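You operate a simulated robot arm through the tools that you are given. There is no shell and no other tool. Be economical: measure what you need, move in short steps, check, and stop when the job is done.

You are at the controls of a simulated two-armed robot. One attempt, no reset.

JOB
On the work table, fold the blue cloth in half and then in half again.

It is judged by the outcome, as a careful person would: the job done as asked, and still so three seconds after it is handed in. It fails if anything else is knocked over, pushed out of place, dropped, spilled or broken. Flat cloth is picked up by pressing the open fingertips on it (5 to 10 N) and closing them slowly along it; thin cloth reads only 2 to 8 mm in the jaws.

ROBOT AND FRAMES
Two 7-joint arms with two-finger parallel grippers on one trunk, on a base that drives. Base frame: it is fixed to the floor where the robot stands at the start and does not move with it; the origin is under the middle of the robot, x ahead of it, y to its left, z up. Lengths are in mm, angles in rad, forces in N, time in s.
The left shoulder is at the start at [70, 134, 1201], the right one opposite. Places, roughly: work table [1300, 0, 900]. Payload 1.57 kg a hand.
The tool frame of a hand sits at the grasp point between the pads (the TCP): z along the fingers, y along the line on which they close. The tips reach 30 mm beyond it. The gripper opens to 80 mm. The fingers are 17 mm wide and 12 mm thick; the gripper's body (40 by 82 mm) begins 80 mm behind the TCP.
Orientation is told as [roll, pitch, yaw] about the base's x, y, z axes, in that order, counted from this pose: with the fingers straight down and closing along the base's y, the tool's x points along the base's -x, its y along +y and its z along -z.

CONTROLS
- The arms move only by the tool move_arm. It takes "left_steps", "right_steps" or both (then of equal length, played together; a hand with none holds still); each is a list of rows, each a list of 7 numbers: the shift along the tool's x, y, z in mm, then the turn, a rotation vector about the tool's x, y, z in rad, then the gripper command, from -1 (shut) to 1 (fully open), values between in proportion. In form: [[dx, dy, dz, wx, wy, wz, hand], ...]. A call has 1 to 20 rows; each row shifts and turns the commanded pose from where the row before left it, along the tool's axes as they then stand. Each row takes 0.2 s and may step no farther than 50 mm and 0.15 rad from the row before; otherwise, or with a gripper value out of range, the whole call is refused. A pose out of reach is approached as far as the arm can. The call stops where the force on the tool passes 40 N (or 10 N more than at its start, if that is more) or the arm is blocked; 0.2 s more then pass. Each finger travels about 153 mm/s and halts on what it meets, pressing with about 35 N; the grip force reading is that of the motor and also rises with nothing between the fingers. The clock runs only during rows and for 0.2 s after the last one: add rows that do not move to give the fingers time. It gives the time, the measured TCP pose, the force on the tool (base axes), the opening and the grip force at its end, in the units of the frame above (readings bear some noise), and new pictures: "pictures" is both (left out), scene, wrist or none (wrist: the cameras of the hands that moved).
- Cameras (640 x 400 px; columns grow to the right, rows downward): "scene" is now at [122.5, -3.8, 1411]; the picture's right is [-0.02, -1.00, 0.00], its down [-0.79, 0.02, -0.62] and it looks along [0.61, -0.01, -0.79] (base axes); focal length 285 px, centre (320, 200). "left" rides on the left gripper at [72, 7, -122] in its tool frame; the picture's right is [-0.09, 1.00, 0.00], its down [-0.84, -0.08, -0.54] and it looks along [-0.54, -0.05, 0.84] (tool axes); focal length 238 px, centre (320, 200). "right" rides on the right gripper at [72, -7, -122] in its tool frame; the picture's right is [0.09, 1.00, 0.00], its down [-0.84, 0.08, -0.54] and it looks along [-0.54, 0.05, 0.84] (tool axes); focal length 238 px, centre (320, 200). There is no depth. A picture from a camera that has moved, and an enlarged one, comes with that camera's place and axes in the base frame and with its lens. The place of the scene camera against the robot may be out by one fixed shift of up to 12 mm in any direction.
- lift_body(by): slides the trunk up (or, below 0, down) by that many mm; the arms and the scene camera ride with it, the base frame stays. It gives what a move gives, with no picture.
- base_move(legs): drives the robot by 1 to 6 legs, each [ahead, left, turn to the left] in mm, mm and rad, along the robot's own axes; the way and the turn of a leg run together, so that a leg with both is an arc; at most 1500 mm and 3.142 rad a leg. The arms and the cameras ride along, it lands a little off, and it stops where it bumps. It gives what a move gives, and a new picture of the scene camera.
- head_to(pan, tilt): turns the head with the scene camera to pan (to the left, within 1.501 rad either way) and tilt (down, from -0.506 to 1.204), counted from straight ahead of the robot. It gives what a move gives, and a new picture of the scene camera.
- close_up(camera, box): a new picture of the part [left, top, right, bottom] of that camera's present view, enlarged. The clock stands still meanwhile.
- finish_job(): hands the job in; it is judged then, once.

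Work in short steps. Places have to be worked out from the pictures, the camera data and where the tool is seen: move nearer, look again, correct. Check each grasp and each placing, and mend what went wrong. You have 120 turns and 170 pictures in all, those below and enlarged ones among them. Open the grippers and draw the arms clear of the work before you hand the job in, unless the task says otherwise; then end with one line.

The tools are called as name(argument=value, ...) on one line, values as JSON. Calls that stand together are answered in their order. move_arm: Moves the arms, as the interface text tells. Its arguments: {"type":"object","properties":{"left_steps":{"type":"array","items":{"type":"array","items":{"type":"number"}}},"right_steps":{"type":"array","items":{"type":"array","items":{"type":"number"}}},"pictures":{"type":"string","enum":["both","scene","wrist","none"]}},"required":[]} The other tools are called the same way: lift_body (by) slides the trunk up or down; base_move (legs) drives the base; head_to (pan, tilt) turns the head that bears the scene camera; close_up (camera, box) takes an enlarged picture of a part of a camera's view; finish_job () hands the job in.

At the start:

```text
time: 0.0
left_eef_pos: [516.0, 159.9, 1054.9]
left_orientation: [0.0, 0.0, 0.0]
left_force: [0.0, 0.5, -0.9]
left_gripper_width: 80.0
left_grasp_force: 0.0
right_eef_pos: [443.1, -163.1, 1090.2]
right_orientation: [0.001, 0.002, -0.001]
right_force: [0.0, -0.8, -0.4]
right_gripper_width: 79.7
right_grasp_force: 0.0
trunk travel left (down, up): [-775.0, 165.0]
robot x, y, heading: [0.1, -1.0, -0.002]
head pan, tilt: [-0.024, 0.908]
```

scene: 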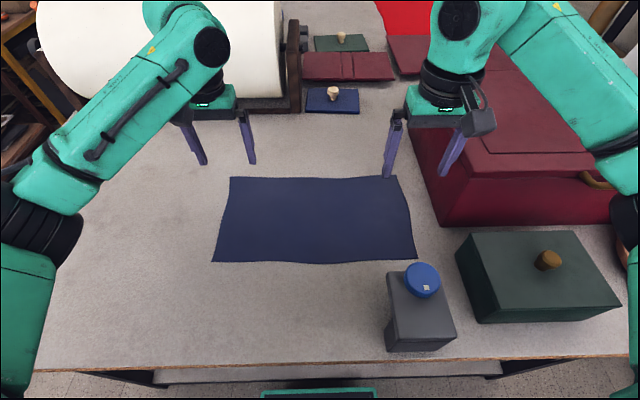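
right: 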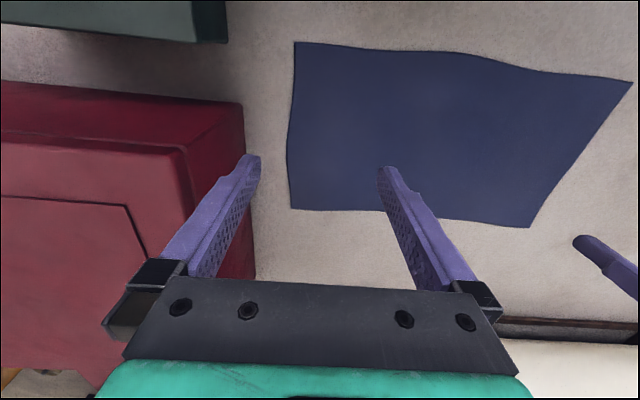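
left: 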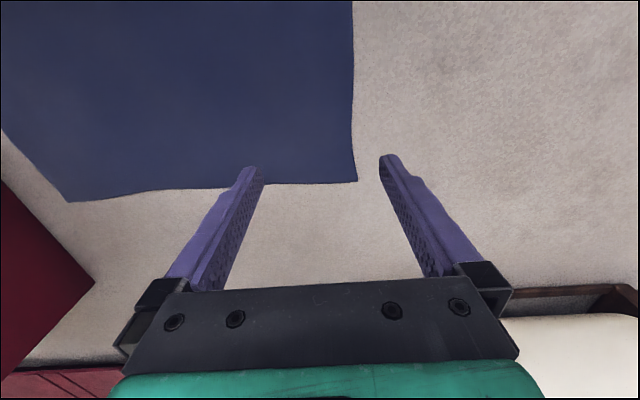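

Combining the scene and wrist views puts the table surface at about z = 890. The cloth spans roughly x 371–599 and y −199 to 207. I'll bring both hands above the far corners, half open.

move_arm(left_steps=[[-18.25, 3, 20, 0, 0, 0, 0], [-18.25, 3, 20, 0, 0, 0, 0], [-18.25, 3, 20, 0, 0, 0, 0], [-18.25, 3, 20, 0, 0, 0, 0], [0, 0, 0, 0, 0, 0, 0]], right_steps=[[-36, -0.5, 28.7, 0, 0, 0, 0], [-36, -0.5, 28.7, 0, 0, 0, 0], [-36, -0.5, 28.7, 0, 0, 0, 0], [-36, -0.5, 28.7, 0, 0, 0, 0], [0, 0, 0, 0, 0, 0, 0]])

```text
time: 1.2
left_eef_pos: [587.9, 174.1, 972.1]
left_orientation: [0.0, -0.001, 0.001]
left_force: [-0.4, -0.1, 0.2]
left_gripper_width: 40.1
left_grasp_force: 0.0
right_eef_pos: [584.5, -164.7, 975.6]
right_orientation: [0.0, -0.002, 0.001]
right_force: [-0.4, -1.0, 0.3]
right_gripper_width: 40.0
right_grasp_force: 0.0
trunk travel left (down, up): [-775.0, 165.0]
robot x, y, heading: [-0.4, -4.9, 0.001]
head pan, tilt: [-0.024, 0.908]
camera scene: at [121.2, -4.2, 1411.2], right [-0.02, -1.0, 0.0], down [-0.79, 0.02, -0.62], along [0.62, -0.01, -0.79], focal length 285 px, centre (320, 200)
camera right: at [513.7, -171.3, 1096.9], right [-0.09, 1.0, 0.0], down [0.84, 0.08, 0.54], along [0.54, 0.05, -0.84], focal length 238 px, centre (320, 200)
camera left: at [515.7, 180.6, 1093.4], right [0.09, 1.0, 0.0], down [0.84, -0.08, 0.54], along [0.54, -0.05, -0.84], focal length 238 px, centre (320, 200)
```

scene: 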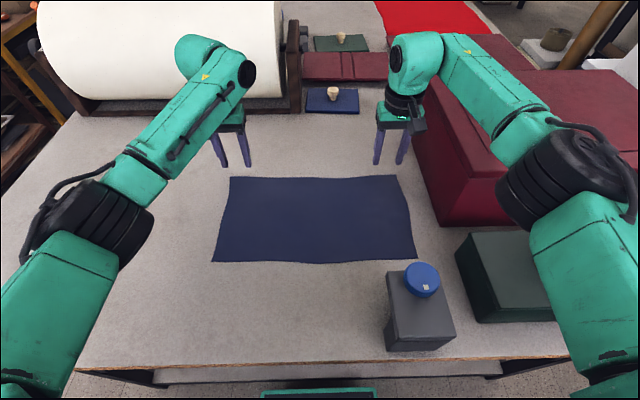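
right: 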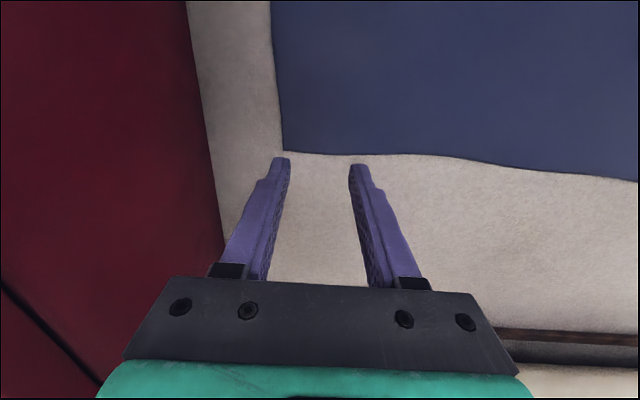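
left: 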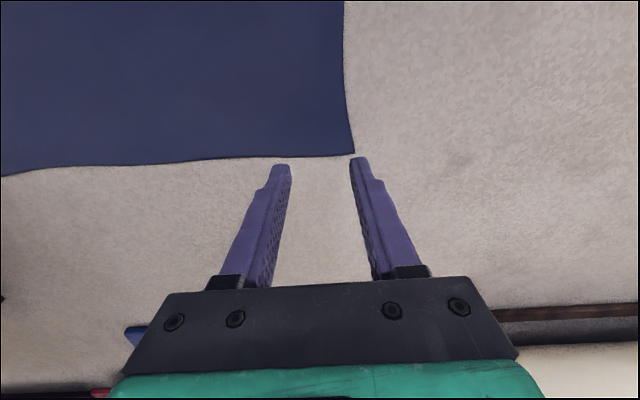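

The corners come out at about (599, 204) and (596, −198), which agrees with z ≈ 890. I'll descend close to the cloth, shift slightly inward, and look again.

move_arm(left_steps=[[0, -2, 20, 0, 0, 0, 0], [0, -2, 16, 0, 0, 0, 0], [0, 0, 0, 0, 0, 0, 0]], right_steps=[[0, 2, 20, 0, 0, 0, 0], [0, 2, 20, 0, 0, 0, 0], [0, 0, 0, 0, 0, 0, 0]], pictures="wrist")

```text
time: 2.0
left_eef_pos: [587.7, 169.6, 937.0]
left_orientation: [0.001, 0.0, 0.001]
left_force: [0.3, 0.0, 0.6]
left_gripper_width: 40.1
left_grasp_force: 0.1
right_eef_pos: [586.2, -161.4, 934.0]
right_orientation: [0.0, -0.001, 0.001]
right_force: [-0.6, 0.7, 0.1]
right_gripper_width: 39.9
right_grasp_force: 0.1
trunk travel left (down, up): [-775.0, 165.0]
robot x, y, heading: [1.5, 2.0, -0.001]
head pan, tilt: [-0.024, 0.908]
camera right: at [515.0, -167.5, 1056.1], right [-0.09, 1.0, 0.0], down [0.84, 0.08, 0.54], along [0.54, 0.05, -0.84], focal length 238 px, centre (320, 200)
camera left: at [515.7, 176.3, 1058.1], right [0.09, 1.0, 0.0], down [0.84, -0.08, 0.54], along [0.54, -0.05, -0.84], focal length 238 px, centre (320, 200)
```

right: 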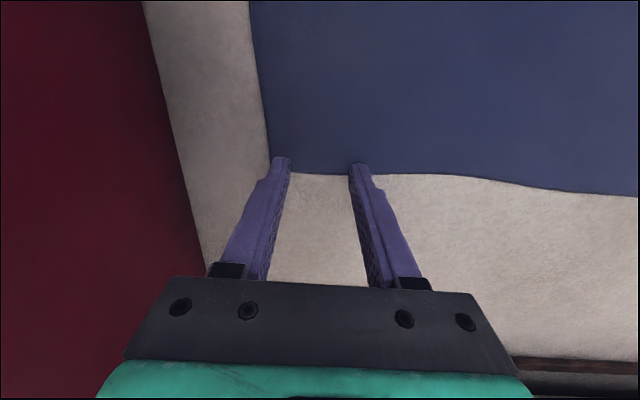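
left: 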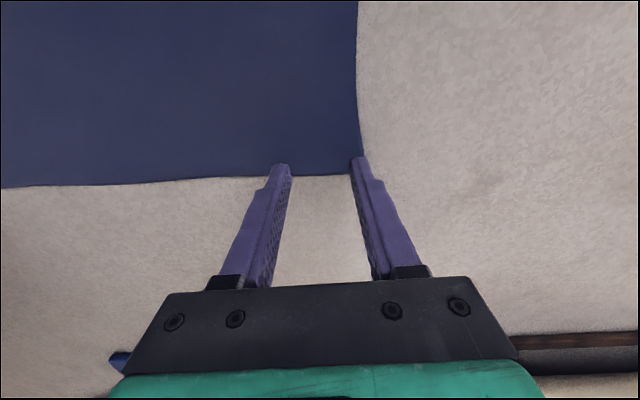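

The tips are aligned just inside the edges, so I'll lower gently and feel for contact.

move_arm(left_steps=[[0, 0, 5, 0, 0, 0, 0], [0, 0, 5, 0, 0, 0, 0], [0, 0, 4, 0, 0, 0, 0], [0, 0, 0, 0, 0, 0, 0]], right_steps=[[0, 0, 5, 0, 0, 0, 0], [0, 0, 4, 0, 0, 0, 0], [0, 0, 2, 0, 0, 0, 0], [0, 0, 0, 0, 0, 0, 0]], pictures="none")

```text
time: 3.0
left_eef_pos: [584.5, 169.6, 931.7]
left_orientation: [-0.003, -0.013, 0.0]
left_force: [8.4, 1.3, 29.1]
left_gripper_width: 39.9
left_grasp_force: 0.1
right_eef_pos: [584.4, -160.3, 931.9]
right_orientation: [0.001, -0.016, -0.001]
right_force: [9.4, -0.9, 36.8]
right_gripper_width: 40.1
right_grasp_force: 0.2
trunk travel left (down, up): [-775.0, 165.0]
robot x, y, heading: [2.9, -1.0, -0.003]
head pan, tilt: [-0.024, 0.908]
```

Contact is at TCP z ≈ 932, so the surface is near 902, but I'm pressing too hard. I'll ease off to about 8 N.

move_arm(left_steps=[[0, 0, -6, 0, 0, 0, 0], [0, 0, 0, 0, 0, 0, 0]], right_steps=[[0, 0, -7, 0, 0, 0, 0], [0, 0, 0, 0, 0, 0, 0]], pictures="wrist")

```text
time: 3.6
left_eef_pos: [584.0, 168.5, 931.9]
left_orientation: [0.0, -0.001, 0.0]
left_force: [-3.2, 0.1, 15.6]
left_gripper_width: 40.0
left_grasp_force: 0.1
right_eef_pos: [583.5, -160.1, 931.9]
right_orientation: [-0.002, 0.0, -0.001]
right_force: [-0.8, 1.7, 6.1]
right_gripper_width: 40.1
right_grasp_force: 0.1
trunk travel left (down, up): [-775.0, 165.0]
robot x, y, heading: [0.2, -2.0, -0.001]
head pan, tilt: [-0.024, 0.908]
camera right: at [511.7, -167.0, 1053.1], right [-0.09, 1.0, 0.0], down [0.84, 0.08, 0.54], along [0.54, 0.05, -0.84], focal length 238 px, centre (320, 200)
camera left: at [512.3, 175.6, 1052.3], right [0.09, 1.0, 0.0], down [0.84, -0.08, 0.54], along [0.54, -0.05, -0.84], focal length 238 px, centre (320, 200)
```

right: 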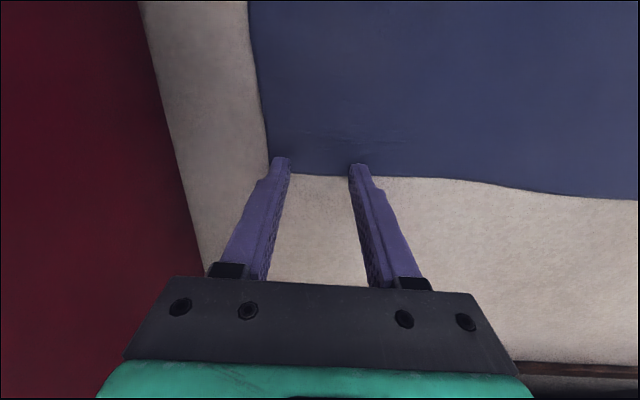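
left: 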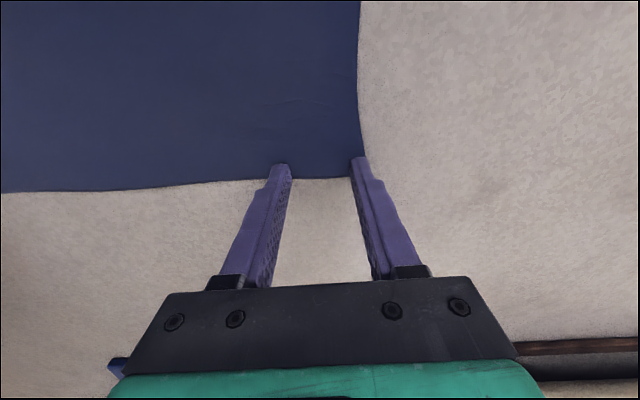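

The left reads about 15 N and the right 6 N. I'll trim the left slightly and close both hands slowly.

move_arm(left_steps=[[0, 0, -1.5, 0, 0, 0, -0.1], [0, 0, 0, 0, 0, 0, -0.2], [0, 0, 0, 0, 0, 0, -0.3], [0, 0, 0, 0, 0, 0, -0.4], [0, 0, 0, 0, 0, 0, -0.5], [0, 0, 0, 0, 0, 0, -0.6], [0, 0, 0, 0, 0, 0, -0.7], [0, 0, 0, 0, 0, 0, -0.8], [0, 0, 0, 0, 0, 0, -0.9], [0, 0, 0, 0, 0, 0, -1], [0, 0, 0, 0, 0, 0, -1], [0, 0, 0, 0, 0, 0, -1]], right_steps=[[0, 0, 0, 0, 0, 0, -0.1], [0, 0, 0, 0, 0, 0, -0.2], [0, 0, 0, 0, 0, 0, -0.3], [0, 0, 0, 0, 0, 0, -0.4], [0, 0, 0, 0, 0, 0, -0.5], [0, 0, 0, 0, 0, 0, -0.6], [0, 0, 0, 0, 0, 0, -0.7], [0, 0, 0, 0, 0, 0, -0.8], [0, 0, 0, 0, 0, 0, -0.9], [0, 0, 0, 0, 0, 0, -1], [0, 0, 0, 0, 0, 0, -1], [0, 0, 0, 0, 0, 0, -1]])

```text
time: 6.2
left_eef_pos: [588.8, 168.7, 932.1]
left_orientation: [0.0, -0.001, 0.0]
left_force: [-0.3, 0.0, 0.3]
left_gripper_width: 2.6
left_grasp_force: 24.0
right_eef_pos: [587.7, -160.9, 931.9]
right_orientation: [0.001, -0.001, 0.0]
right_force: [0.0, 0.1, 5.8]
right_gripper_width: 0.2
right_grasp_force: 21.2
trunk travel left (down, up): [-775.0, 165.0]
robot x, y, heading: [-2.4, 1.2, -0.001]
head pan, tilt: [-0.024, 0.908]
camera scene: at [121.2, -3.6, 1411.2], right [-0.02, -1.0, 0.0], down [-0.79, 0.02, -0.62], along [0.62, -0.02, -0.79], focal length 285 px, centre (320, 200)
camera right: at [515.5, -167.0, 1053.0], right [-0.09, 1.0, 0.0], down [0.84, 0.08, 0.54], along [0.54, 0.05, -0.84], focal length 238 px, centre (320, 200)
camera left: at [516.6, 175.7, 1053.0], right [0.09, 1.0, 0.0], down [0.84, -0.08, 0.54], along [0.54, -0.05, -0.84], focal length 238 px, centre (320, 200)
```

scene: 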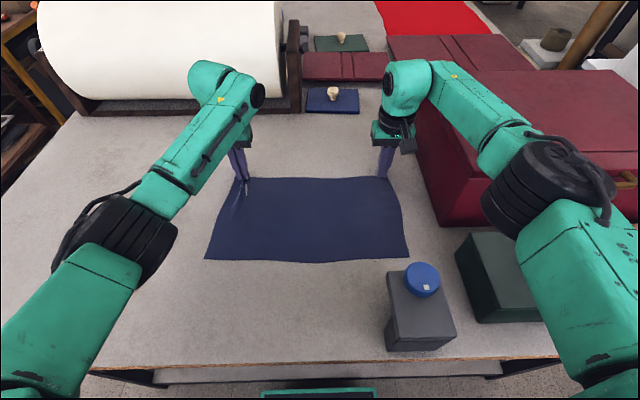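
right: 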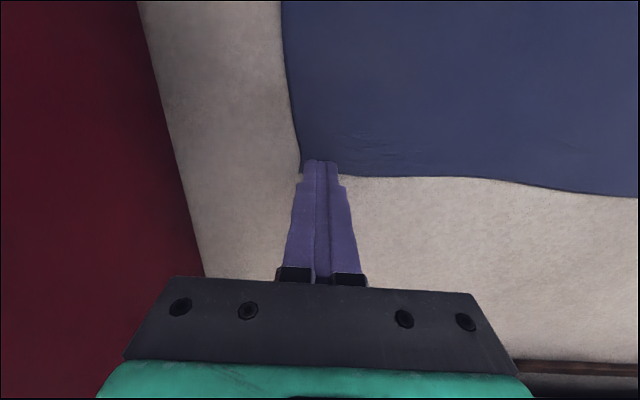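
left: 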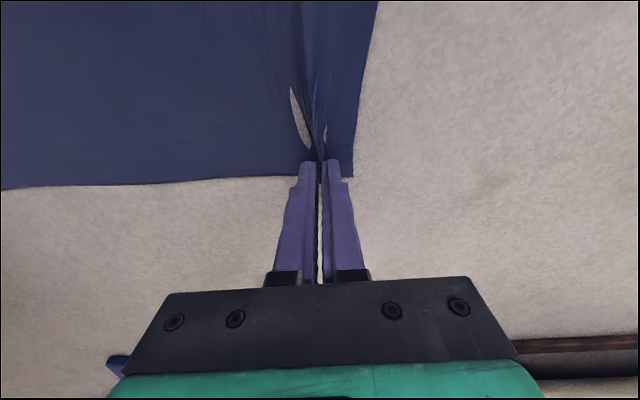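

The left hand has pinched the cloth (2.6 mm). The right slipped, and its corner is now near (590, −174). I'll lift and re-aim the right, then press a bit harder.

move_arm(right_steps=[[0, 0, -15, 0, 0, 0, -0.8], [4, 10, 0, 0, 0, 0, -0.2], [2, 10, 0, 0, 0, 0, 0], [0, 0, 9, 0, 0, 0, 0], [0, 0, 5, 0, 0, 0, 0], [0, 0, 2.5, 0, 0, 0, 0], [0, 0, 0, 0, 0, 0, 0]], pictures="wrist")

```text
time: 7.8
left_eef_pos: [586.3, 168.9, 933.7]
left_orientation: [0.0, -0.001, 0.0]
left_force: [-0.1, -0.7, 0.4]
left_gripper_width: 2.4
left_grasp_force: 23.6
right_eef_pos: [581.0, -141.4, 931.6]
right_orientation: [0.002, -0.005, -0.001]
right_force: [3.9, -2.7, 22.2]
right_gripper_width: 40.1
right_grasp_force: 0.3
trunk travel left (down, up): [-775.0, 165.0]
robot x, y, heading: [3.9, -3.9, -0.001]
head pan, tilt: [-0.024, 0.908]
camera right: at [509.1, -147.6, 1052.6], right [-0.09, 1.0, 0.0], down [0.83, 0.08, 0.55], along [0.54, 0.05, -0.84], focal length 238 px, centre (320, 200)
```

right: 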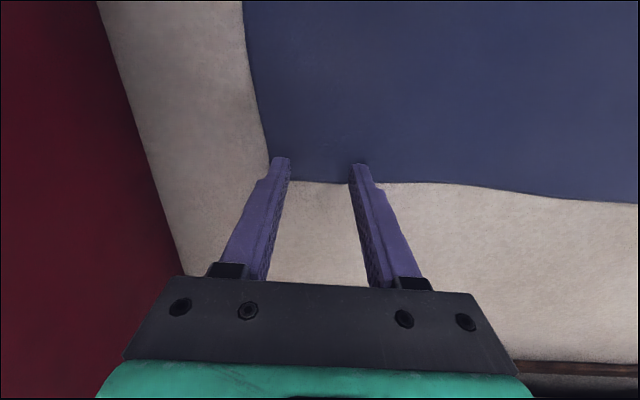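

At 22 N it's a little firm, so I'll ease 2 mm and close slowly.

move_arm(right_steps=[[0, 0, -2, 0, 0, 0, 0], [0, 0, 0, 0, 0, 0, -0.1], [0, 0, 0, 0, 0, 0, -0.2], [0, 0, 0, 0, 0, 0, -0.3], [0, 0, 0, 0, 0, 0, -0.4], [0, 0, 0, 0, 0, 0, -0.5], [0, 0, 0, 0, 0, 0, -0.6], [0, 0, 0, 0, 0, 0, -0.7], [0, 0, 0, 0, 0, 0, -0.8], [0, 0, 0, 0, 0, 0, -0.9], [0, 0, 0, 0, 0, 0, -1], [0, 0, 0, 0, 0, 0, -1], [0, 0, 0, 0, 0, 0, -1]], pictures="wrist")

```text
time: 10.6
left_eef_pos: [587.9, 170.4, 931.6]
left_orientation: [-0.001, -0.001, 0.001]
left_force: [0.7, -8.9, 1.0]
left_gripper_width: 2.4
left_grasp_force: 23.6
right_eef_pos: [581.8, -141.0, 931.7]
right_orientation: [0.0, -0.003, 0.002]
right_force: [-0.5, 9.0, 8.3]
right_gripper_width: 2.3
right_grasp_force: 24.0
trunk travel left (down, up): [-775.0, 165.0]
robot x, y, heading: [0.9, -2.9, -0.003]
head pan, tilt: [-0.024, 0.908]
camera right: at [509.3, -146.8, 1053.0], right [-0.09, 1.0, 0.0], down [0.84, 0.08, 0.54], along [0.54, 0.05, -0.84], focal length 238 px, centre (320, 200)
```

right: 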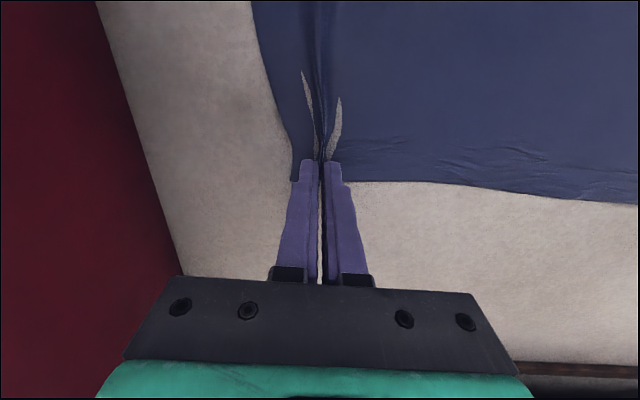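

Both hands hold the cloth (about 2.4 mm each). Now I'll carry the far edge up along an arc toward the near side, and pause halfway to check.

move_arm(left_steps=[[3.5, -1, -23.8, 0, 0, 0, -1], [10.2, 0, -22.2, 0, 0, 0, -1], [16.2, 0, -19, 0, 0, 0, -1], [21.1, 0, -14.6, 0, 0, 0, -1], [24.6, 0, -9.2, 0, 0, 0, -1], [26.4, 0, -3.1, 0, 0, 0, -1], [0, 0, 0, 0, 0, 0, -1]], right_steps=[[3.4, 1, -23.8, 0, 0, 0, -1], [10, 0, -22.2, 0, 0, 0, -1], [15.8, 0, -19, 0, 0, 0, -1], [20.5, 0, -14.6, 0, 0, 0, -1], [24, 0, -9.2, 0, 0, 0, -1], [25.5, 0, -3.1, 0, 0, 0, -1], [0, 0, 0, 0, 0, 0, -1]])

```text
time: 12.2
left_eef_pos: [486.0, 166.4, 1023.7]
left_orientation: [0.0, 0.003, -0.001]
left_force: [0.2, -6.2, -0.4]
left_gripper_width: 2.5
left_grasp_force: 24.0
right_eef_pos: [483.2, -140.4, 1022.3]
right_orientation: [0.0, 0.002, 0.001]
right_force: [0.4, 6.4, -1.0]
right_gripper_width: 2.3
right_grasp_force: 23.6
trunk travel left (down, up): [-775.0, 165.0]
robot x, y, heading: [-1.8, -0.6, -0.001]
head pan, tilt: [-0.024, 0.908]
camera scene: at [123.4, -3.7, 1410.9], right [-0.02, -1.0, 0.0], down [-0.79, 0.02, -0.61], along [0.61, -0.01, -0.79], focal length 285 px, centre (320, 200)
camera right: at [411.3, -146.9, 1143.3], right [-0.09, 1.0, 0.0], down [0.84, 0.08, 0.54], along [0.54, 0.05, -0.84], focal length 238 px, centre (320, 200)
camera left: at [415.6, 173.7, 1144.4], right [0.09, 1.0, 0.0], down [0.84, -0.08, 0.54], along [0.54, -0.05, -0.84], focal length 238 px, centre (320, 200)
```

scene: 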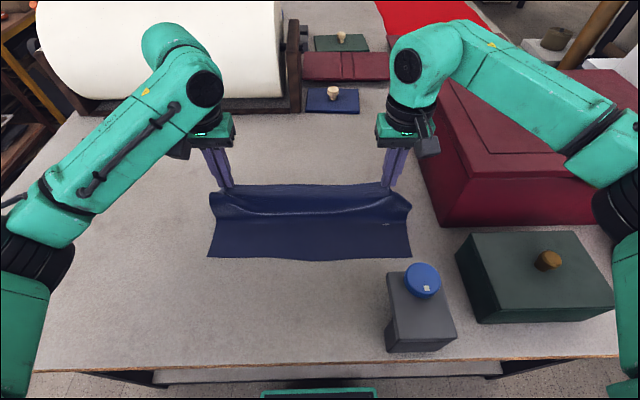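
right: 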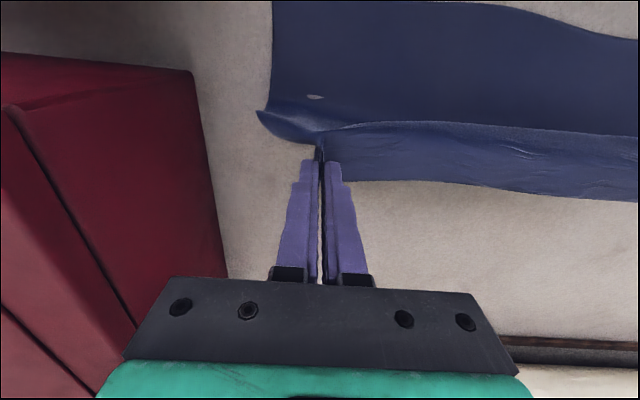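
left: 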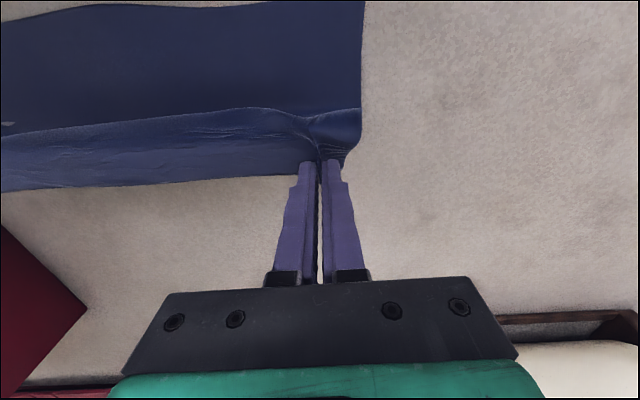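

The fold is rising cleanly. The near edge looks to be at x ≈ 384, so I'll finish the arc with the hands at x ≈ 393.

move_arm(left_steps=[[24, 0, 3.1, 0, 0, 0, -1], [22.4, 0, 9.2, 0, 0, 0, -1], [19.2, 0, 14.6, 0, 0, 0, -1], [14.8, 0, 19, 0, 0, 0, -1], [9.3, 0, 22.2, 0, 0, 0, -1], [3.2, 0, 18, 0, 0, 0, -1], [0, 0, 0, 0, 0, 0, -1]], right_steps=[[23.3, 0, 3.1, 0, 0, 0, -1], [21.8, 0, 9.2, 0, 0, 0, -1], [18.7, 0, 14.6, 0, 0, 0, -1], [14.3, 0, 19, 0, 0, 0, -1], [9, 0, 22.2, 0, 0, 0, -1], [3.1, 0, 17, 0, 0, 0, -1], [0, 0, 0, 0, 0, 0, -1]])

```text
time: 13.8
left_eef_pos: [392.2, 166.1, 935.3]
left_orientation: [-0.001, -0.001, 0.001]
left_force: [-0.2, -6.8, -0.3]
left_gripper_width: 2.5
left_grasp_force: 24.3
right_eef_pos: [393.6, -139.2, 936.5]
right_orientation: [0.001, 0.001, 0.0]
right_force: [-0.9, 7.3, -0.2]
right_gripper_width: 2.4
right_grasp_force: 23.4
trunk travel left (down, up): [-775.0, 165.0]
robot x, y, heading: [3.5, 0.7, 0.001]
head pan, tilt: [-0.024, 0.908]
camera scene: at [122.5, -3.8, 1411.0], right [-0.02, -1.0, 0.0], down [-0.79, 0.02, -0.62], along [0.61, -0.01, -0.79], focal length 285 px, centre (320, 200)
camera right: at [322.7, -146.3, 1058.1], right [-0.09, 1.0, 0.0], down [0.84, 0.08, 0.54], along [0.54, 0.05, -0.84], focal length 238 px, centre (320, 200)
camera left: at [321.7, 174.2, 1057.0], right [0.09, 1.0, 0.0], down [0.84, -0.08, 0.54], along [0.54, -0.05, -0.84], focal length 238 px, centre (320, 200)
```

scene: 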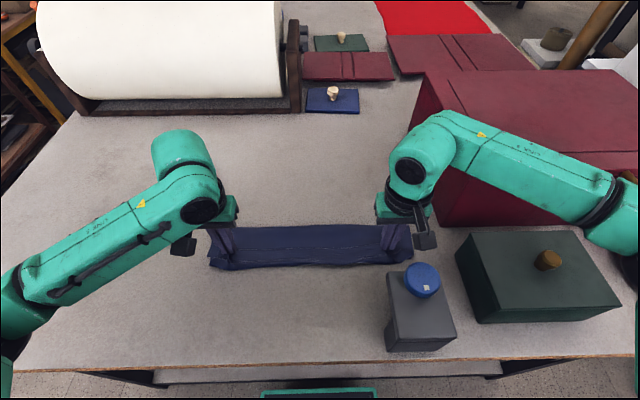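
right: 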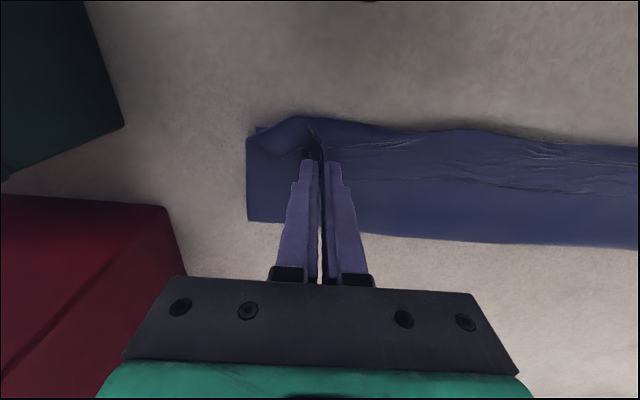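
left: 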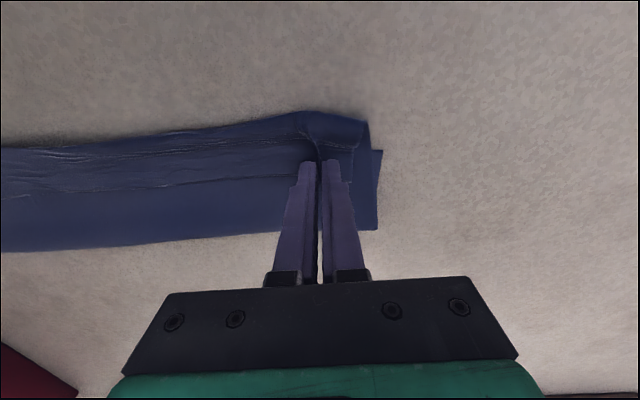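

The edge is down, so I'll look closer before releasing.

close_up(camera="scene", box=[180, 200, 440, 300])

close_up(camera="right", box=[220, 90, 480, 260])

close_up(camera="left", box=[180, 90, 440, 260])

```text
2.46 times, centred on (310, 250) of scene
camera zoom: at [122.5, -3.8, 1411.0], right [-0.02, -1.0, 0.0], down [-0.79, 0.02, -0.62], along [0.61, -0.01, -0.79], focal length 702 px, centre (345, 77)
```

zoom: 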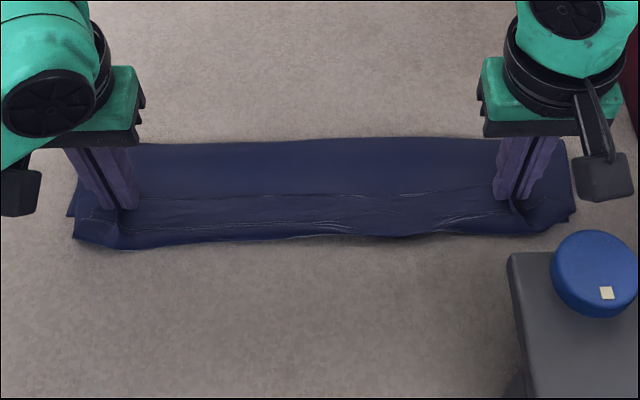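

```text
2.35 times, centred on (350, 175) of right
camera zoom: at [322.7, -146.3, 1058.1], right [-0.09, 1.0, 0.0], down [0.84, 0.08, 0.54], along [0.54, 0.05, -0.84], focal length 561 px, centre (249, 259)
```

zoom: 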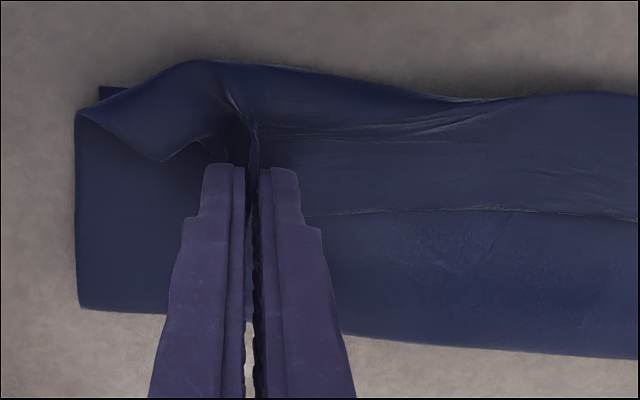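

```text
2.35 times, centred on (310, 175) of left
camera zoom: at [321.7, 174.2, 1057.0], right [0.09, 1.0, 0.0], down [0.84, -0.08, 0.54], along [0.54, -0.05, -0.84], focal length 561 px, centre (344, 259)
```

zoom: 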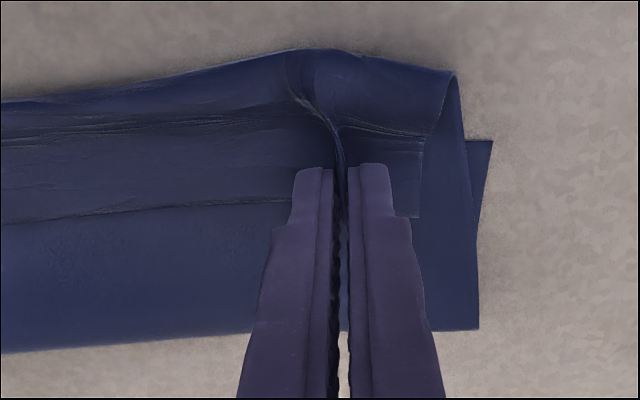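

The edge curled under because my arc was too low and the slack bulged toward the robot. The crease is now at x ≈ 445. I'll raise the hands back up to re-lay the bottom layer, then redo the arc taut.

move_arm(left_steps=[[-8, 0, -20, 0, 0, 0, -1], [-12, 0, -20, 0, 0, 0, -1], [-16, 0, -18, 0, 0, 0, -1], [-22, 0, -16, 0, 0, 0, -1], [-24, 0, -14, 0, 0, 0, -1], [-22, 0, -12, 0, 0, 0, -1], [0, 0, 0, 0, 0, 0, -1], [0, 0, 0, 0, 0, 0, -1]], right_steps=[[-8, 0, -20, 0, 0, 0, -1], [-12, 0, -20, 0, 0, 0, -1], [-16, 0, -18, 0, 0, 0, -1], [-22, 0, -16, 0, 0, 0, -1], [-24, 0, -14, 0, 0, 0, -1], [-22, 0, -12, 0, 0, 0, -1], [0, 0, 0, 0, 0, 0, -1], [0, 0, 0, 0, 0, 0, -1]])

```text
time: 15.6
left_eef_pos: [498.1, 166.2, 1037.8]
left_orientation: [0.0, 0.002, 0.0]
left_force: [0.4, -6.2, -0.8]
left_gripper_width: 2.6
left_grasp_force: 23.7
right_eef_pos: [494.8, -139.7, 1037.1]
right_orientation: [0.001, 0.001, -0.001]
right_force: [-0.3, 5.5, -0.6]
right_gripper_width: 2.4
right_grasp_force: 23.9
trunk travel left (down, up): [-775.0, 165.0]
robot x, y, heading: [1.2, 1.2, 0.001]
head pan, tilt: [-0.024, 0.908]
camera scene: at [122.4, -3.8, 1411.1], right [-0.02, -1.0, 0.0], down [-0.79, 0.02, -0.62], along [0.61, -0.01, -0.79], focal length 285 px, centre (320, 200)
camera right: at [424.1, -146.2, 1159.1], right [-0.09, 1.0, 0.0], down [0.84, 0.08, 0.54], along [0.54, 0.05, -0.84], focal length 238 px, centre (320, 200)
camera left: at [426.1, 173.1, 1158.2], right [0.09, 1.0, 0.0], down [0.84, -0.08, 0.54], along [0.54, -0.05, -0.84], focal length 238 px, centre (320, 200)
```

scene: 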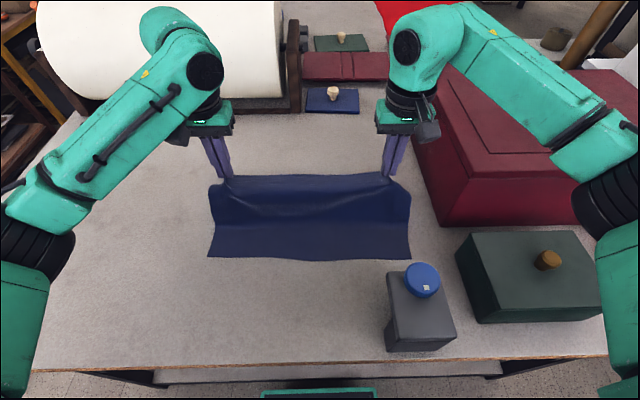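
right: 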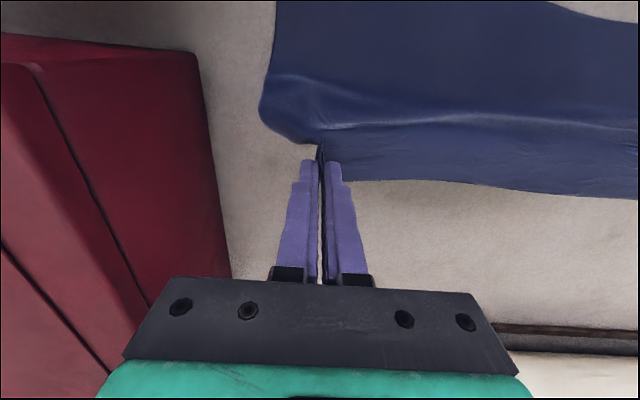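
left: 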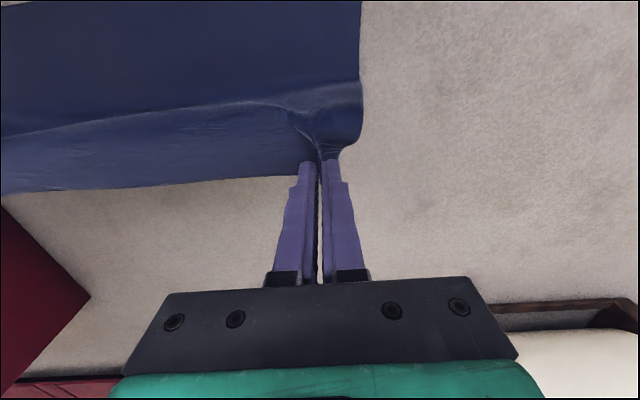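

The bottom layer is flat again with its near edge still at x ≈ 382. I'll pitch both hands so the tips turn toward the robot, which should let the edge lead when it is laid down.

move_arm(left_steps=[[0, 0, 0, 0, 0.15, 0, -1], [0, 0, 0, 0, 0.15, 0, -1], [0, 0, 0, 0, 0.15, 0, -1], [0, 0, 0, 0, 0.15, 0, -1], [0, 0, 0, 0, 0.15, 0, -1], [0, 0, 0, 0, 0.15, 0, -1], [0, 0, 0, 0, 0, 0, -1]], right_steps=[[0, 0, 0, 0, 0.15, 0, -1], [0, 0, 0, 0, 0.15, 0, -1], [0, 0, 0, 0, 0.15, 0, -1], [0, 0, 0, 0, 0.15, 0, -1], [0, 0, 0, 0, 0.15, 0, -1], [0, 0, 0, 0, 0.15, 0, -1], [0, 0, 0, 0, 0, 0, -1]], pictures="scene")

```text
time: 17.2
left_eef_pos: [428.5, 153.1, 1033.6]
left_orientation: [0.0, 0.844, -0.002]
left_force: [-0.5, -0.2, 0.0]
left_gripper_width: 2.3
left_grasp_force: 23.7
left hand out of reach, approached as far as the arm can: row 4, 5, 6
right_eef_pos: [402.0, -131.2, 1030.3]
right_orientation: [0.0, 0.899, -0.001]
right_force: [0.5, 0.4, -0.6]
right_gripper_width: 2.2
right_grasp_force: 23.2
right hand out of reach, approached as far as the arm can: row 4, 5, 6
trunk travel left (down, up): [-775.0, 165.0]
robot x, y, heading: [2.2, -1.5, -0.0]
head pan, tilt: [-0.024, 0.908]
camera scene: at [123.6, -3.1, 1410.9], right [-0.02, -1.0, 0.0], down [-0.79, 0.02, -0.61], along [0.61, -0.02, -0.79], focal length 285 px, centre (320, 200)
```

scene: 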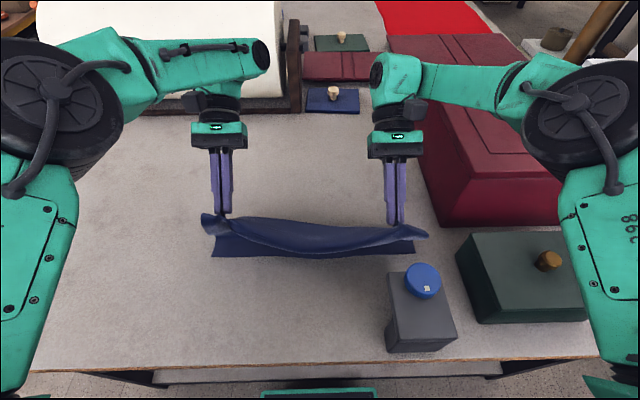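

The pitch got to about 0.85 rad, though position was pulled in. I'll nudge both hands onto the taut arc around TCP (436, 998) and see how the commands track.

move_arm(left_steps=[[-16.1, 0, 9, 0, 0, 0, -1], [-16.1, 0, 9, 0, 0, 0, -1], [0, 0, 0, 0, 0, 0, -1]], right_steps=[[-23.1, 0, -3.4, 0, 0, 0, -1], [-23.1, 0, -3.4, 0, 0, 0, -1], [0, 0, 0, 0, 0, 0, -1]], pictures="scene")

```text
time: 18.0
left_eef_pos: [433.3, 153.7, 997.2]
left_orientation: [0.001, 0.842, 0.0]
left_force: [-0.6, 0.6, 0.1]
left_gripper_width: 2.2
left_grasp_force: 23.7
right_eef_pos: [409.6, -131.3, 993.7]
right_orientation: [0.001, 0.897, 0.001]
right_force: [0.2, 0.2, -0.4]
right_gripper_width: 2.6
right_grasp_force: 23.9
right hand out of reach, approached as far as the arm can: row 1, 2
trunk travel left (down, up): [-775.0, 165.0]
robot x, y, heading: [-2.3, -1.1, 0.003]
head pan, tilt: [-0.024, 0.908]
camera scene: at [121.3, -4.6, 1411.2], right [-0.02, -1.0, 0.0], down [-0.79, 0.02, -0.62], along [0.62, -0.01, -0.79], focal length 285 px, centre (320, 200)
```

scene: 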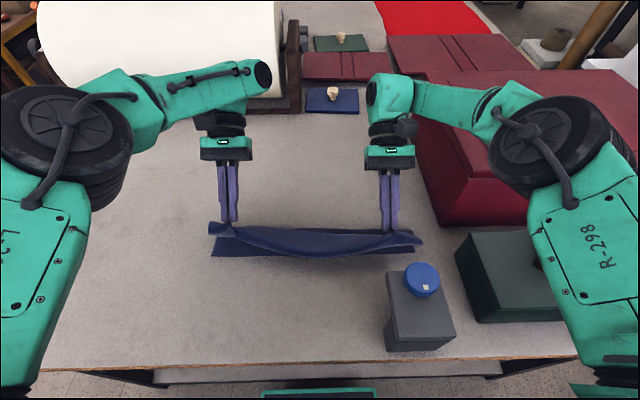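

close_up(camera="scene", box=[180, 180, 440, 290])

close_up(camera="left", box=[0, 0, 640, 400])

```text
2.46 times, centred on (310, 235) of scene
camera zoom: at [121.3, -4.6, 1411.2], right [-0.02, -1.0, 0.0], down [-0.79, 0.02, -0.62], along [0.62, -0.01, -0.79], focal length 702 px, centre (345, 114)
```

zoom: 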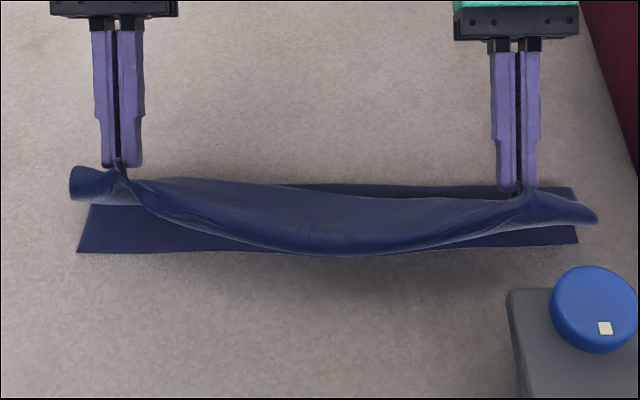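

```text
1.00 times, centred on (320, 200) of left
camera zoom: at [478.1, 159.4, 1131.7], right [0.06, 1.0, -0.07], down [0.96, -0.08, -0.26], along [-0.27, -0.05, -0.96], focal length 238 px, centre (320, 200)
```

zoom: 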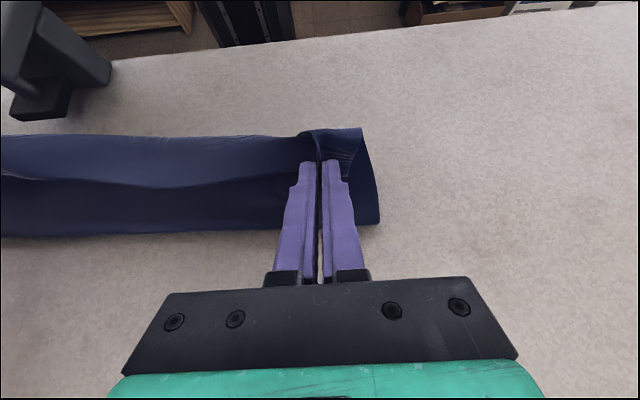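

The crease has been pulled to x ≈ 447, so the hands need to be about 45 mm farther forward while keeping the pitch. I'll look down to see whether the base has room to drive forward.

head_to(pan=0, tilt=1.2)

```text
time: 18.8
left_eef_pos: [434.8, 153.8, 996.8]
left_orientation: [0.0, 0.845, -0.003]
left_force: [-0.3, 0.4, -0.2]
left_gripper_width: 2.4
left_grasp_force: 23.9
right_eef_pos: [410.4, -130.8, 994.3]
right_orientation: [0.001, 0.897, 0.001]
right_force: [2.0, -0.3, 0.2]
right_gripper_width: 2.6
right_grasp_force: 23.6
trunk travel left (down, up): [-775.0, 165.0]
robot x, y, heading: [-0.5, 3.0, 0.002]
head pan, tilt: [0.0, 1.201]
camera scene: at [103.5, -1.8, 1391.8], right [0.0, -1.0, 0.0], down [-0.93, 0.0, -0.36], along [0.36, 0.0, -0.93], focal length 285 px, centre (320, 200)
```

scene: 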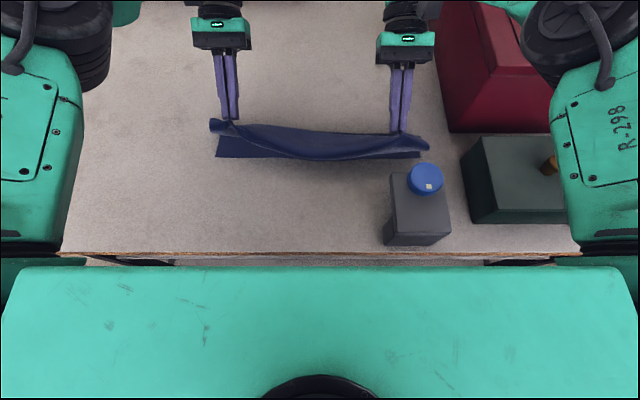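

Forward clearance is doubtful, so I won't drive. Instead I'll re-lay the bottom with less pitch, hands out at x ≈ 509 and spread slightly.

move_arm(left_steps=[[-6.4, 4, -20.3, 0, -0.136, 0, -1], [-9.1, 4, -19.2, 0, -0.136, 0, -1], [-11.6, 4, -17.8, 0, -0.136, 0, -1], [-13.9, 3, -16.1, 0, -0.136, 0, -1], [0, 0, 0, 0, 0, 0, -1], [0, 0, 0, 0, 0, 0, -1]], right_steps=[[-9, -3, -25.4, 0, -0.149, 0, -1], [-12.7, -3, -23.8, 0, -0.149, 0, -1], [-16, -3, -21.7, 0, -0.149, 0, -1], [-19.1, -2, -19.1, 0, -0.149, 0, -1], [0, 0, 0, 0, 0, 0, -1], [0, 0, 0, 0, 0, 0, -1]], pictures="scene")

```text
time: 20.2
left_eef_pos: [510.9, 167.7, 1033.0]
left_orientation: [-0.002, 0.299, -0.003]
left_force: [0.7, -10.5, 0.0]
left_gripper_width: 2.5
left_grasp_force: 24.1
right_eef_pos: [512.8, -141.2, 1029.3]
right_orientation: [0.001, 0.303, 0.001]
right_force: [-0.9, 10.3, -0.3]
right_gripper_width: 2.3
right_grasp_force: 24.0
trunk travel left (down, up): [-775.0, 165.0]
robot x, y, heading: [-1.0, 2.2, 0.001]
head pan, tilt: [0.0, 1.201]
camera scene: at [103.6, -2.1, 1391.8], right [0.0, -1.0, 0.0], down [-0.93, 0.0, -0.36], along [0.36, 0.0, -0.93], focal length 285 px, centre (320, 200)
```

scene: 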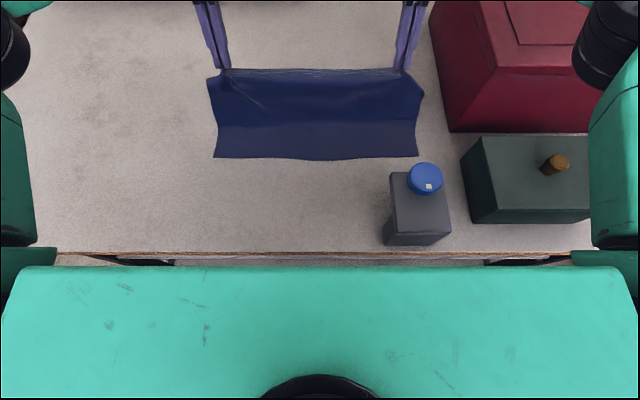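

The bottom layer is flat again with its near edge at x ≈ 380. Now I'll follow the taut arc with the pitch increasing.

move_arm(left_steps=[[21.2, -2, 7.5, 0, 0.075, 0, -1], [20.6, 0, 9, 0, 0.075, 0, -1], [6.8, 0, 15.7, 0, 0.1, 0, -1], [5.2, 0, 16.3, 0, 0.1, 0, -1], [-4.3, 0, 28.2, 0, 0.15, 0, -1], [0, 0, 0, 0, 0, 0, -1]], right_steps=[[21.2, 2, 7.5, 0, 0.075, 0, -1], [20.6, 0, 7, 0, 0.075, 0, -1], [6.8, 0, 14.7, 0, 0.1, 0, -1], [5.2, 0, 16.3, 0, 0.1, 0, -1], [-4.3, 0, 28.2, 0, 0.15, 0, -1], [0, 0, 0, 0, 0, 0, -1]], pictures="scene")

```text
time: 21.6
left_eef_pos: [426.7, 164.8, 985.0]
left_orientation: [-0.002, 0.8, -0.001]
left_force: [-1.2, -5.2, -1.3]
left_gripper_width: 2.2
left_grasp_force: 24.2
right_eef_pos: [430.4, -140.6, 982.0]
right_orientation: [0.001, 0.802, 0.0]
right_force: [0.5, 5.4, 0.0]
right_gripper_width: 2.3
right_grasp_force: 23.1
trunk travel left (down, up): [-775.0, 165.0]
robot x, y, heading: [3.2, -3.0, 0.0]
head pan, tilt: [0.0, 1.201]
camera scene: at [102.9, -2.0, 1391.9], right [0.0, -1.0, 0.0], down [-0.93, 0.0, -0.36], along [0.36, 0.0, -0.93], focal length 285 px, centre (320, 200)
```

scene: 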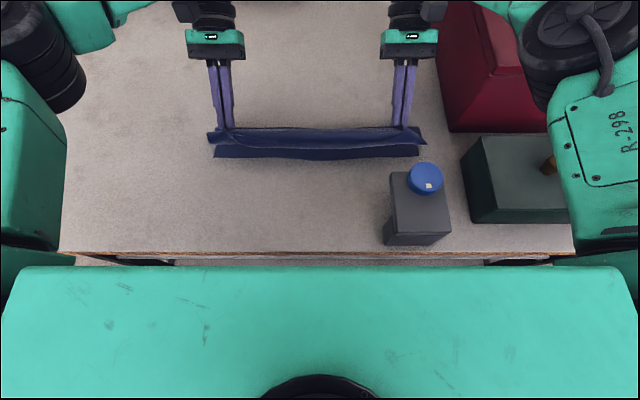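

close_up(camera="right", box=[160, 40, 480, 240])

close_up(camera="scene", box=[190, 90, 450, 190])

```text
2.00 times, centred on (320, 140) of right
camera zoom: at [469.1, -147.1, 1117.5], right [-0.06, 1.0, 0.07], down [0.97, 0.08, -0.23], along [-0.23, 0.05, -0.97], focal length 477 px, centre (320, 320)
```

zoom: 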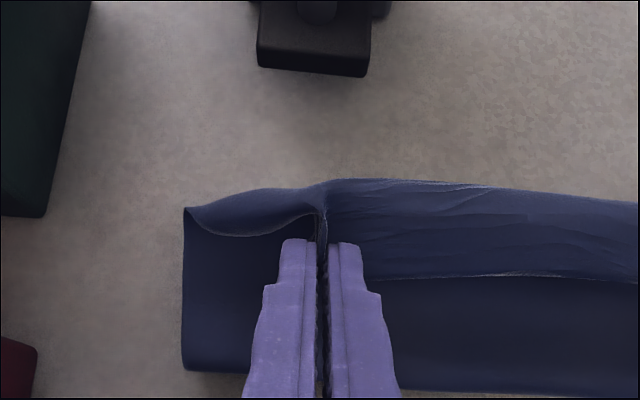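

```text
2.46 times, centred on (320, 140) of scene
camera zoom: at [102.9, -2.0, 1391.9], right [0.0, -1.0, 0.0], down [-0.93, 0.0, -0.36], along [0.36, 0.0, -0.93], focal length 702 px, centre (320, 348)
```

zoom: 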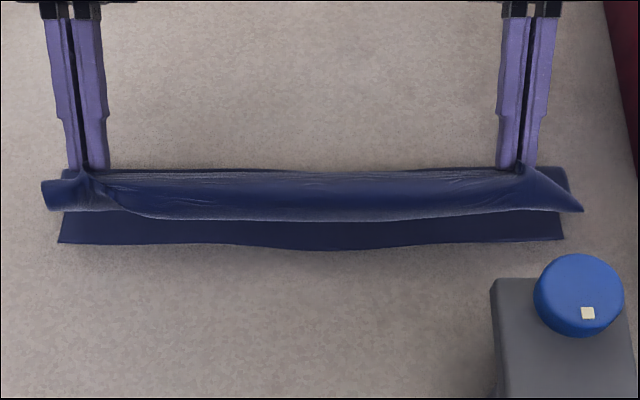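

The cloth is stiff enough that, with the edge pinned in this grasp direction, it always curls. A better grasp closes the fingers along x, so the cloth leaves along the finger direction. I'll lay the cloth flat again first.

move_arm(left_steps=[[-7.2, 0, -23, 0, -0.125, 0, -1], [-10, 0, -21.9, 0, -0.125, 0, -1], [-12.6, 0, -20.5, 0, -0.125, 0, -1], [-15.1, 0, -18.8, 0, -0.125, 0, -1], [-25, 0, 16.1, 0, -0.075, 0, -1], [-23.8, 0, 17.8, 0, -0.075, 0, -1], [-22.3, 0, 19.7, 0, -0.075, 0, -1], [-24.9, 1, 21.2, 0, -0.075, 0, -1], [0, 1, 9, 0, 0, 0, -1], [0, 0, 0, 0, 0, 0, -1]], right_steps=[[-7.2, 0, -23, 0, -0.125, 0, -1], [-10, 0, -21.9, 0, -0.125, 0, -1], [-12.6, 0, -20.5, 0, -0.125, 0, -1], [-15.1, 0, -18.8, 0, -0.125, 0, -1], [-25, 0, 16.1, 0, -0.075, 0, -1], [-23.8, 0, 17.8, 0, -0.075, 0, -1], [-22.3, 0, 19.7, 0, -0.075, 0, -1], [-20.9, -1, 21.2, 0, -0.075, 0, -1], [0, -1, 6, 0, 0, 0, -1], [0, 0, 0, 0, 0, 0, -1]], pictures="scene")

```text
time: 23.8
left_eef_pos: [590.7, 167.3, 933.3]
left_orientation: [0.0, -0.009, -0.004]
left_force: [4.2, -8.4, 23.9]
left_gripper_width: 2.6
left_grasp_force: 23.9
right_eef_pos: [588.9, -142.1, 933.9]
right_orientation: [0.004, -0.003, 0.001]
right_force: [-1.1, 9.5, 5.2]
right_gripper_width: 2.2
right_grasp_force: 23.8
trunk travel left (down, up): [-775.0, 165.0]
robot x, y, heading: [-1.6, 2.3, -0.001]
head pan, tilt: [0.0, 1.201]
camera scene: at [98.0, -3.2, 1392.7], right [0.0, -1.0, 0.0], down [-0.93, 0.0, -0.37], along [0.37, 0.0, -0.93], focal length 285 px, centre (320, 200)
```

scene: 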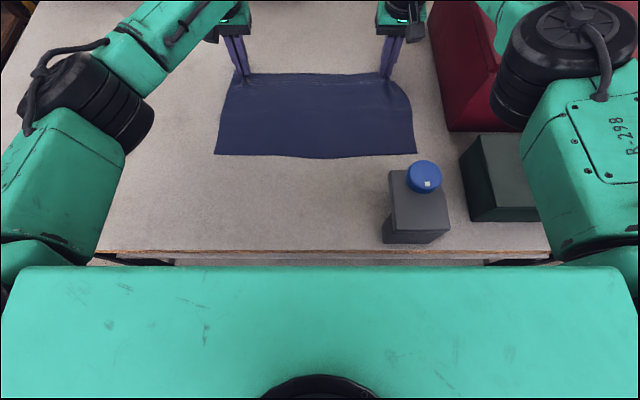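

Flat again. I'll open both hands slowly to about 45 mm to spread the corners, then lift off.

move_arm(left_steps=[[0, 0, -3, 0, 0, 0, -0.8], [0, 0, 0, 0, 0, 0, -0.6], [0, 0, 0, 0, 0, 0, -0.4], [0, 0, 0, 0, 0, 0, -0.2], [0, 0, 0, 0, 0, 0, 0], [0, 0, 0, 0, 0, 0, 0.1], [0, 0, -20, 0, 0, 0, 0.1], [0, 0, -30, 0, 0, 0, 0.1], [0, 0, 0, 0, 0, 0, 0.1]], right_steps=[[0, 0, 1, 0, 0, 0, -0.8], [0, 0, 0, 0, 0, 0, -0.6], [0, 0, 0, 0, 0, 0, -0.4], [0, 0, 0, 0, 0, 0, -0.2], [0, 0, 0, 0, 0, 0, 0], [0, 0, 0, 0, 0, 0, 0.1], [0, 0, -20, 0, 0, 0, 0.1], [0, 0, -30, 0, 0, 0, 0.1], [0, 0, 0, 0, 0, 0, 0.1]])

```text
time: 25.8
left_eef_pos: [594.5, 169.3, 979.6]
left_orientation: [-0.001, 0.002, -0.001]
left_force: [-0.4, 0.2, -0.7]
left_gripper_width: 44.2
left_grasp_force: 0.0
right_eef_pos: [593.3, -140.7, 978.2]
right_orientation: [0.0, 0.006, 0.0]
right_force: [0.5, -0.3, 0.7]
right_gripper_width: 44.1
right_grasp_force: 0.0
trunk travel left (down, up): [-775.0, 165.0]
robot x, y, heading: [1.6, 1.7, 0.001]
head pan, tilt: [0.0, 1.201]
camera scene: at [104.1, -2.0, 1391.7], right [0.0, -1.0, 0.0], down [-0.93, 0.0, -0.36], along [0.36, 0.0, -0.93], focal length 285 px, centre (320, 200)
camera right: at [522.4, -147.9, 1099.2], right [-0.09, 1.0, 0.0], down [0.84, 0.08, 0.54], along [0.54, 0.05, -0.84], focal length 238 px, centre (320, 200)
camera left: at [523.1, 175.0, 1101.0], right [0.09, 1.0, 0.0], down [0.84, -0.08, 0.54], along [0.54, -0.05, -0.84], focal length 238 px, centre (320, 200)
```

scene: 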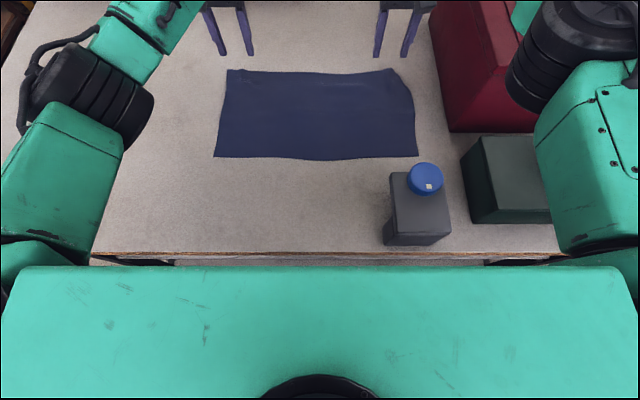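
right: 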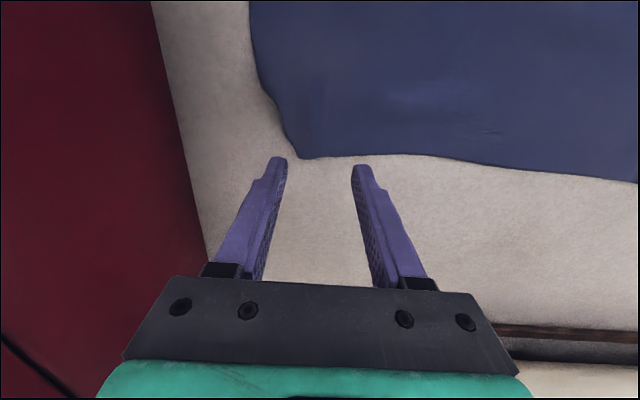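
left: 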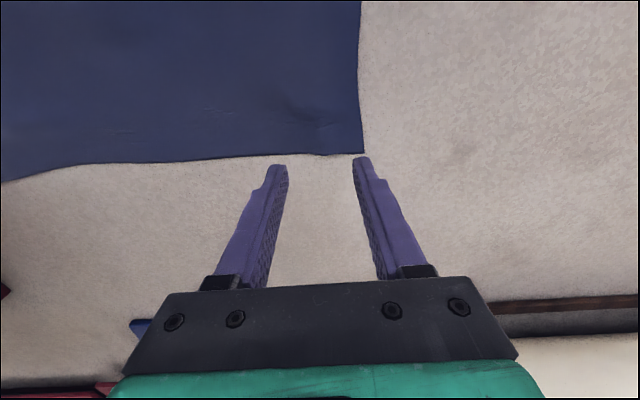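

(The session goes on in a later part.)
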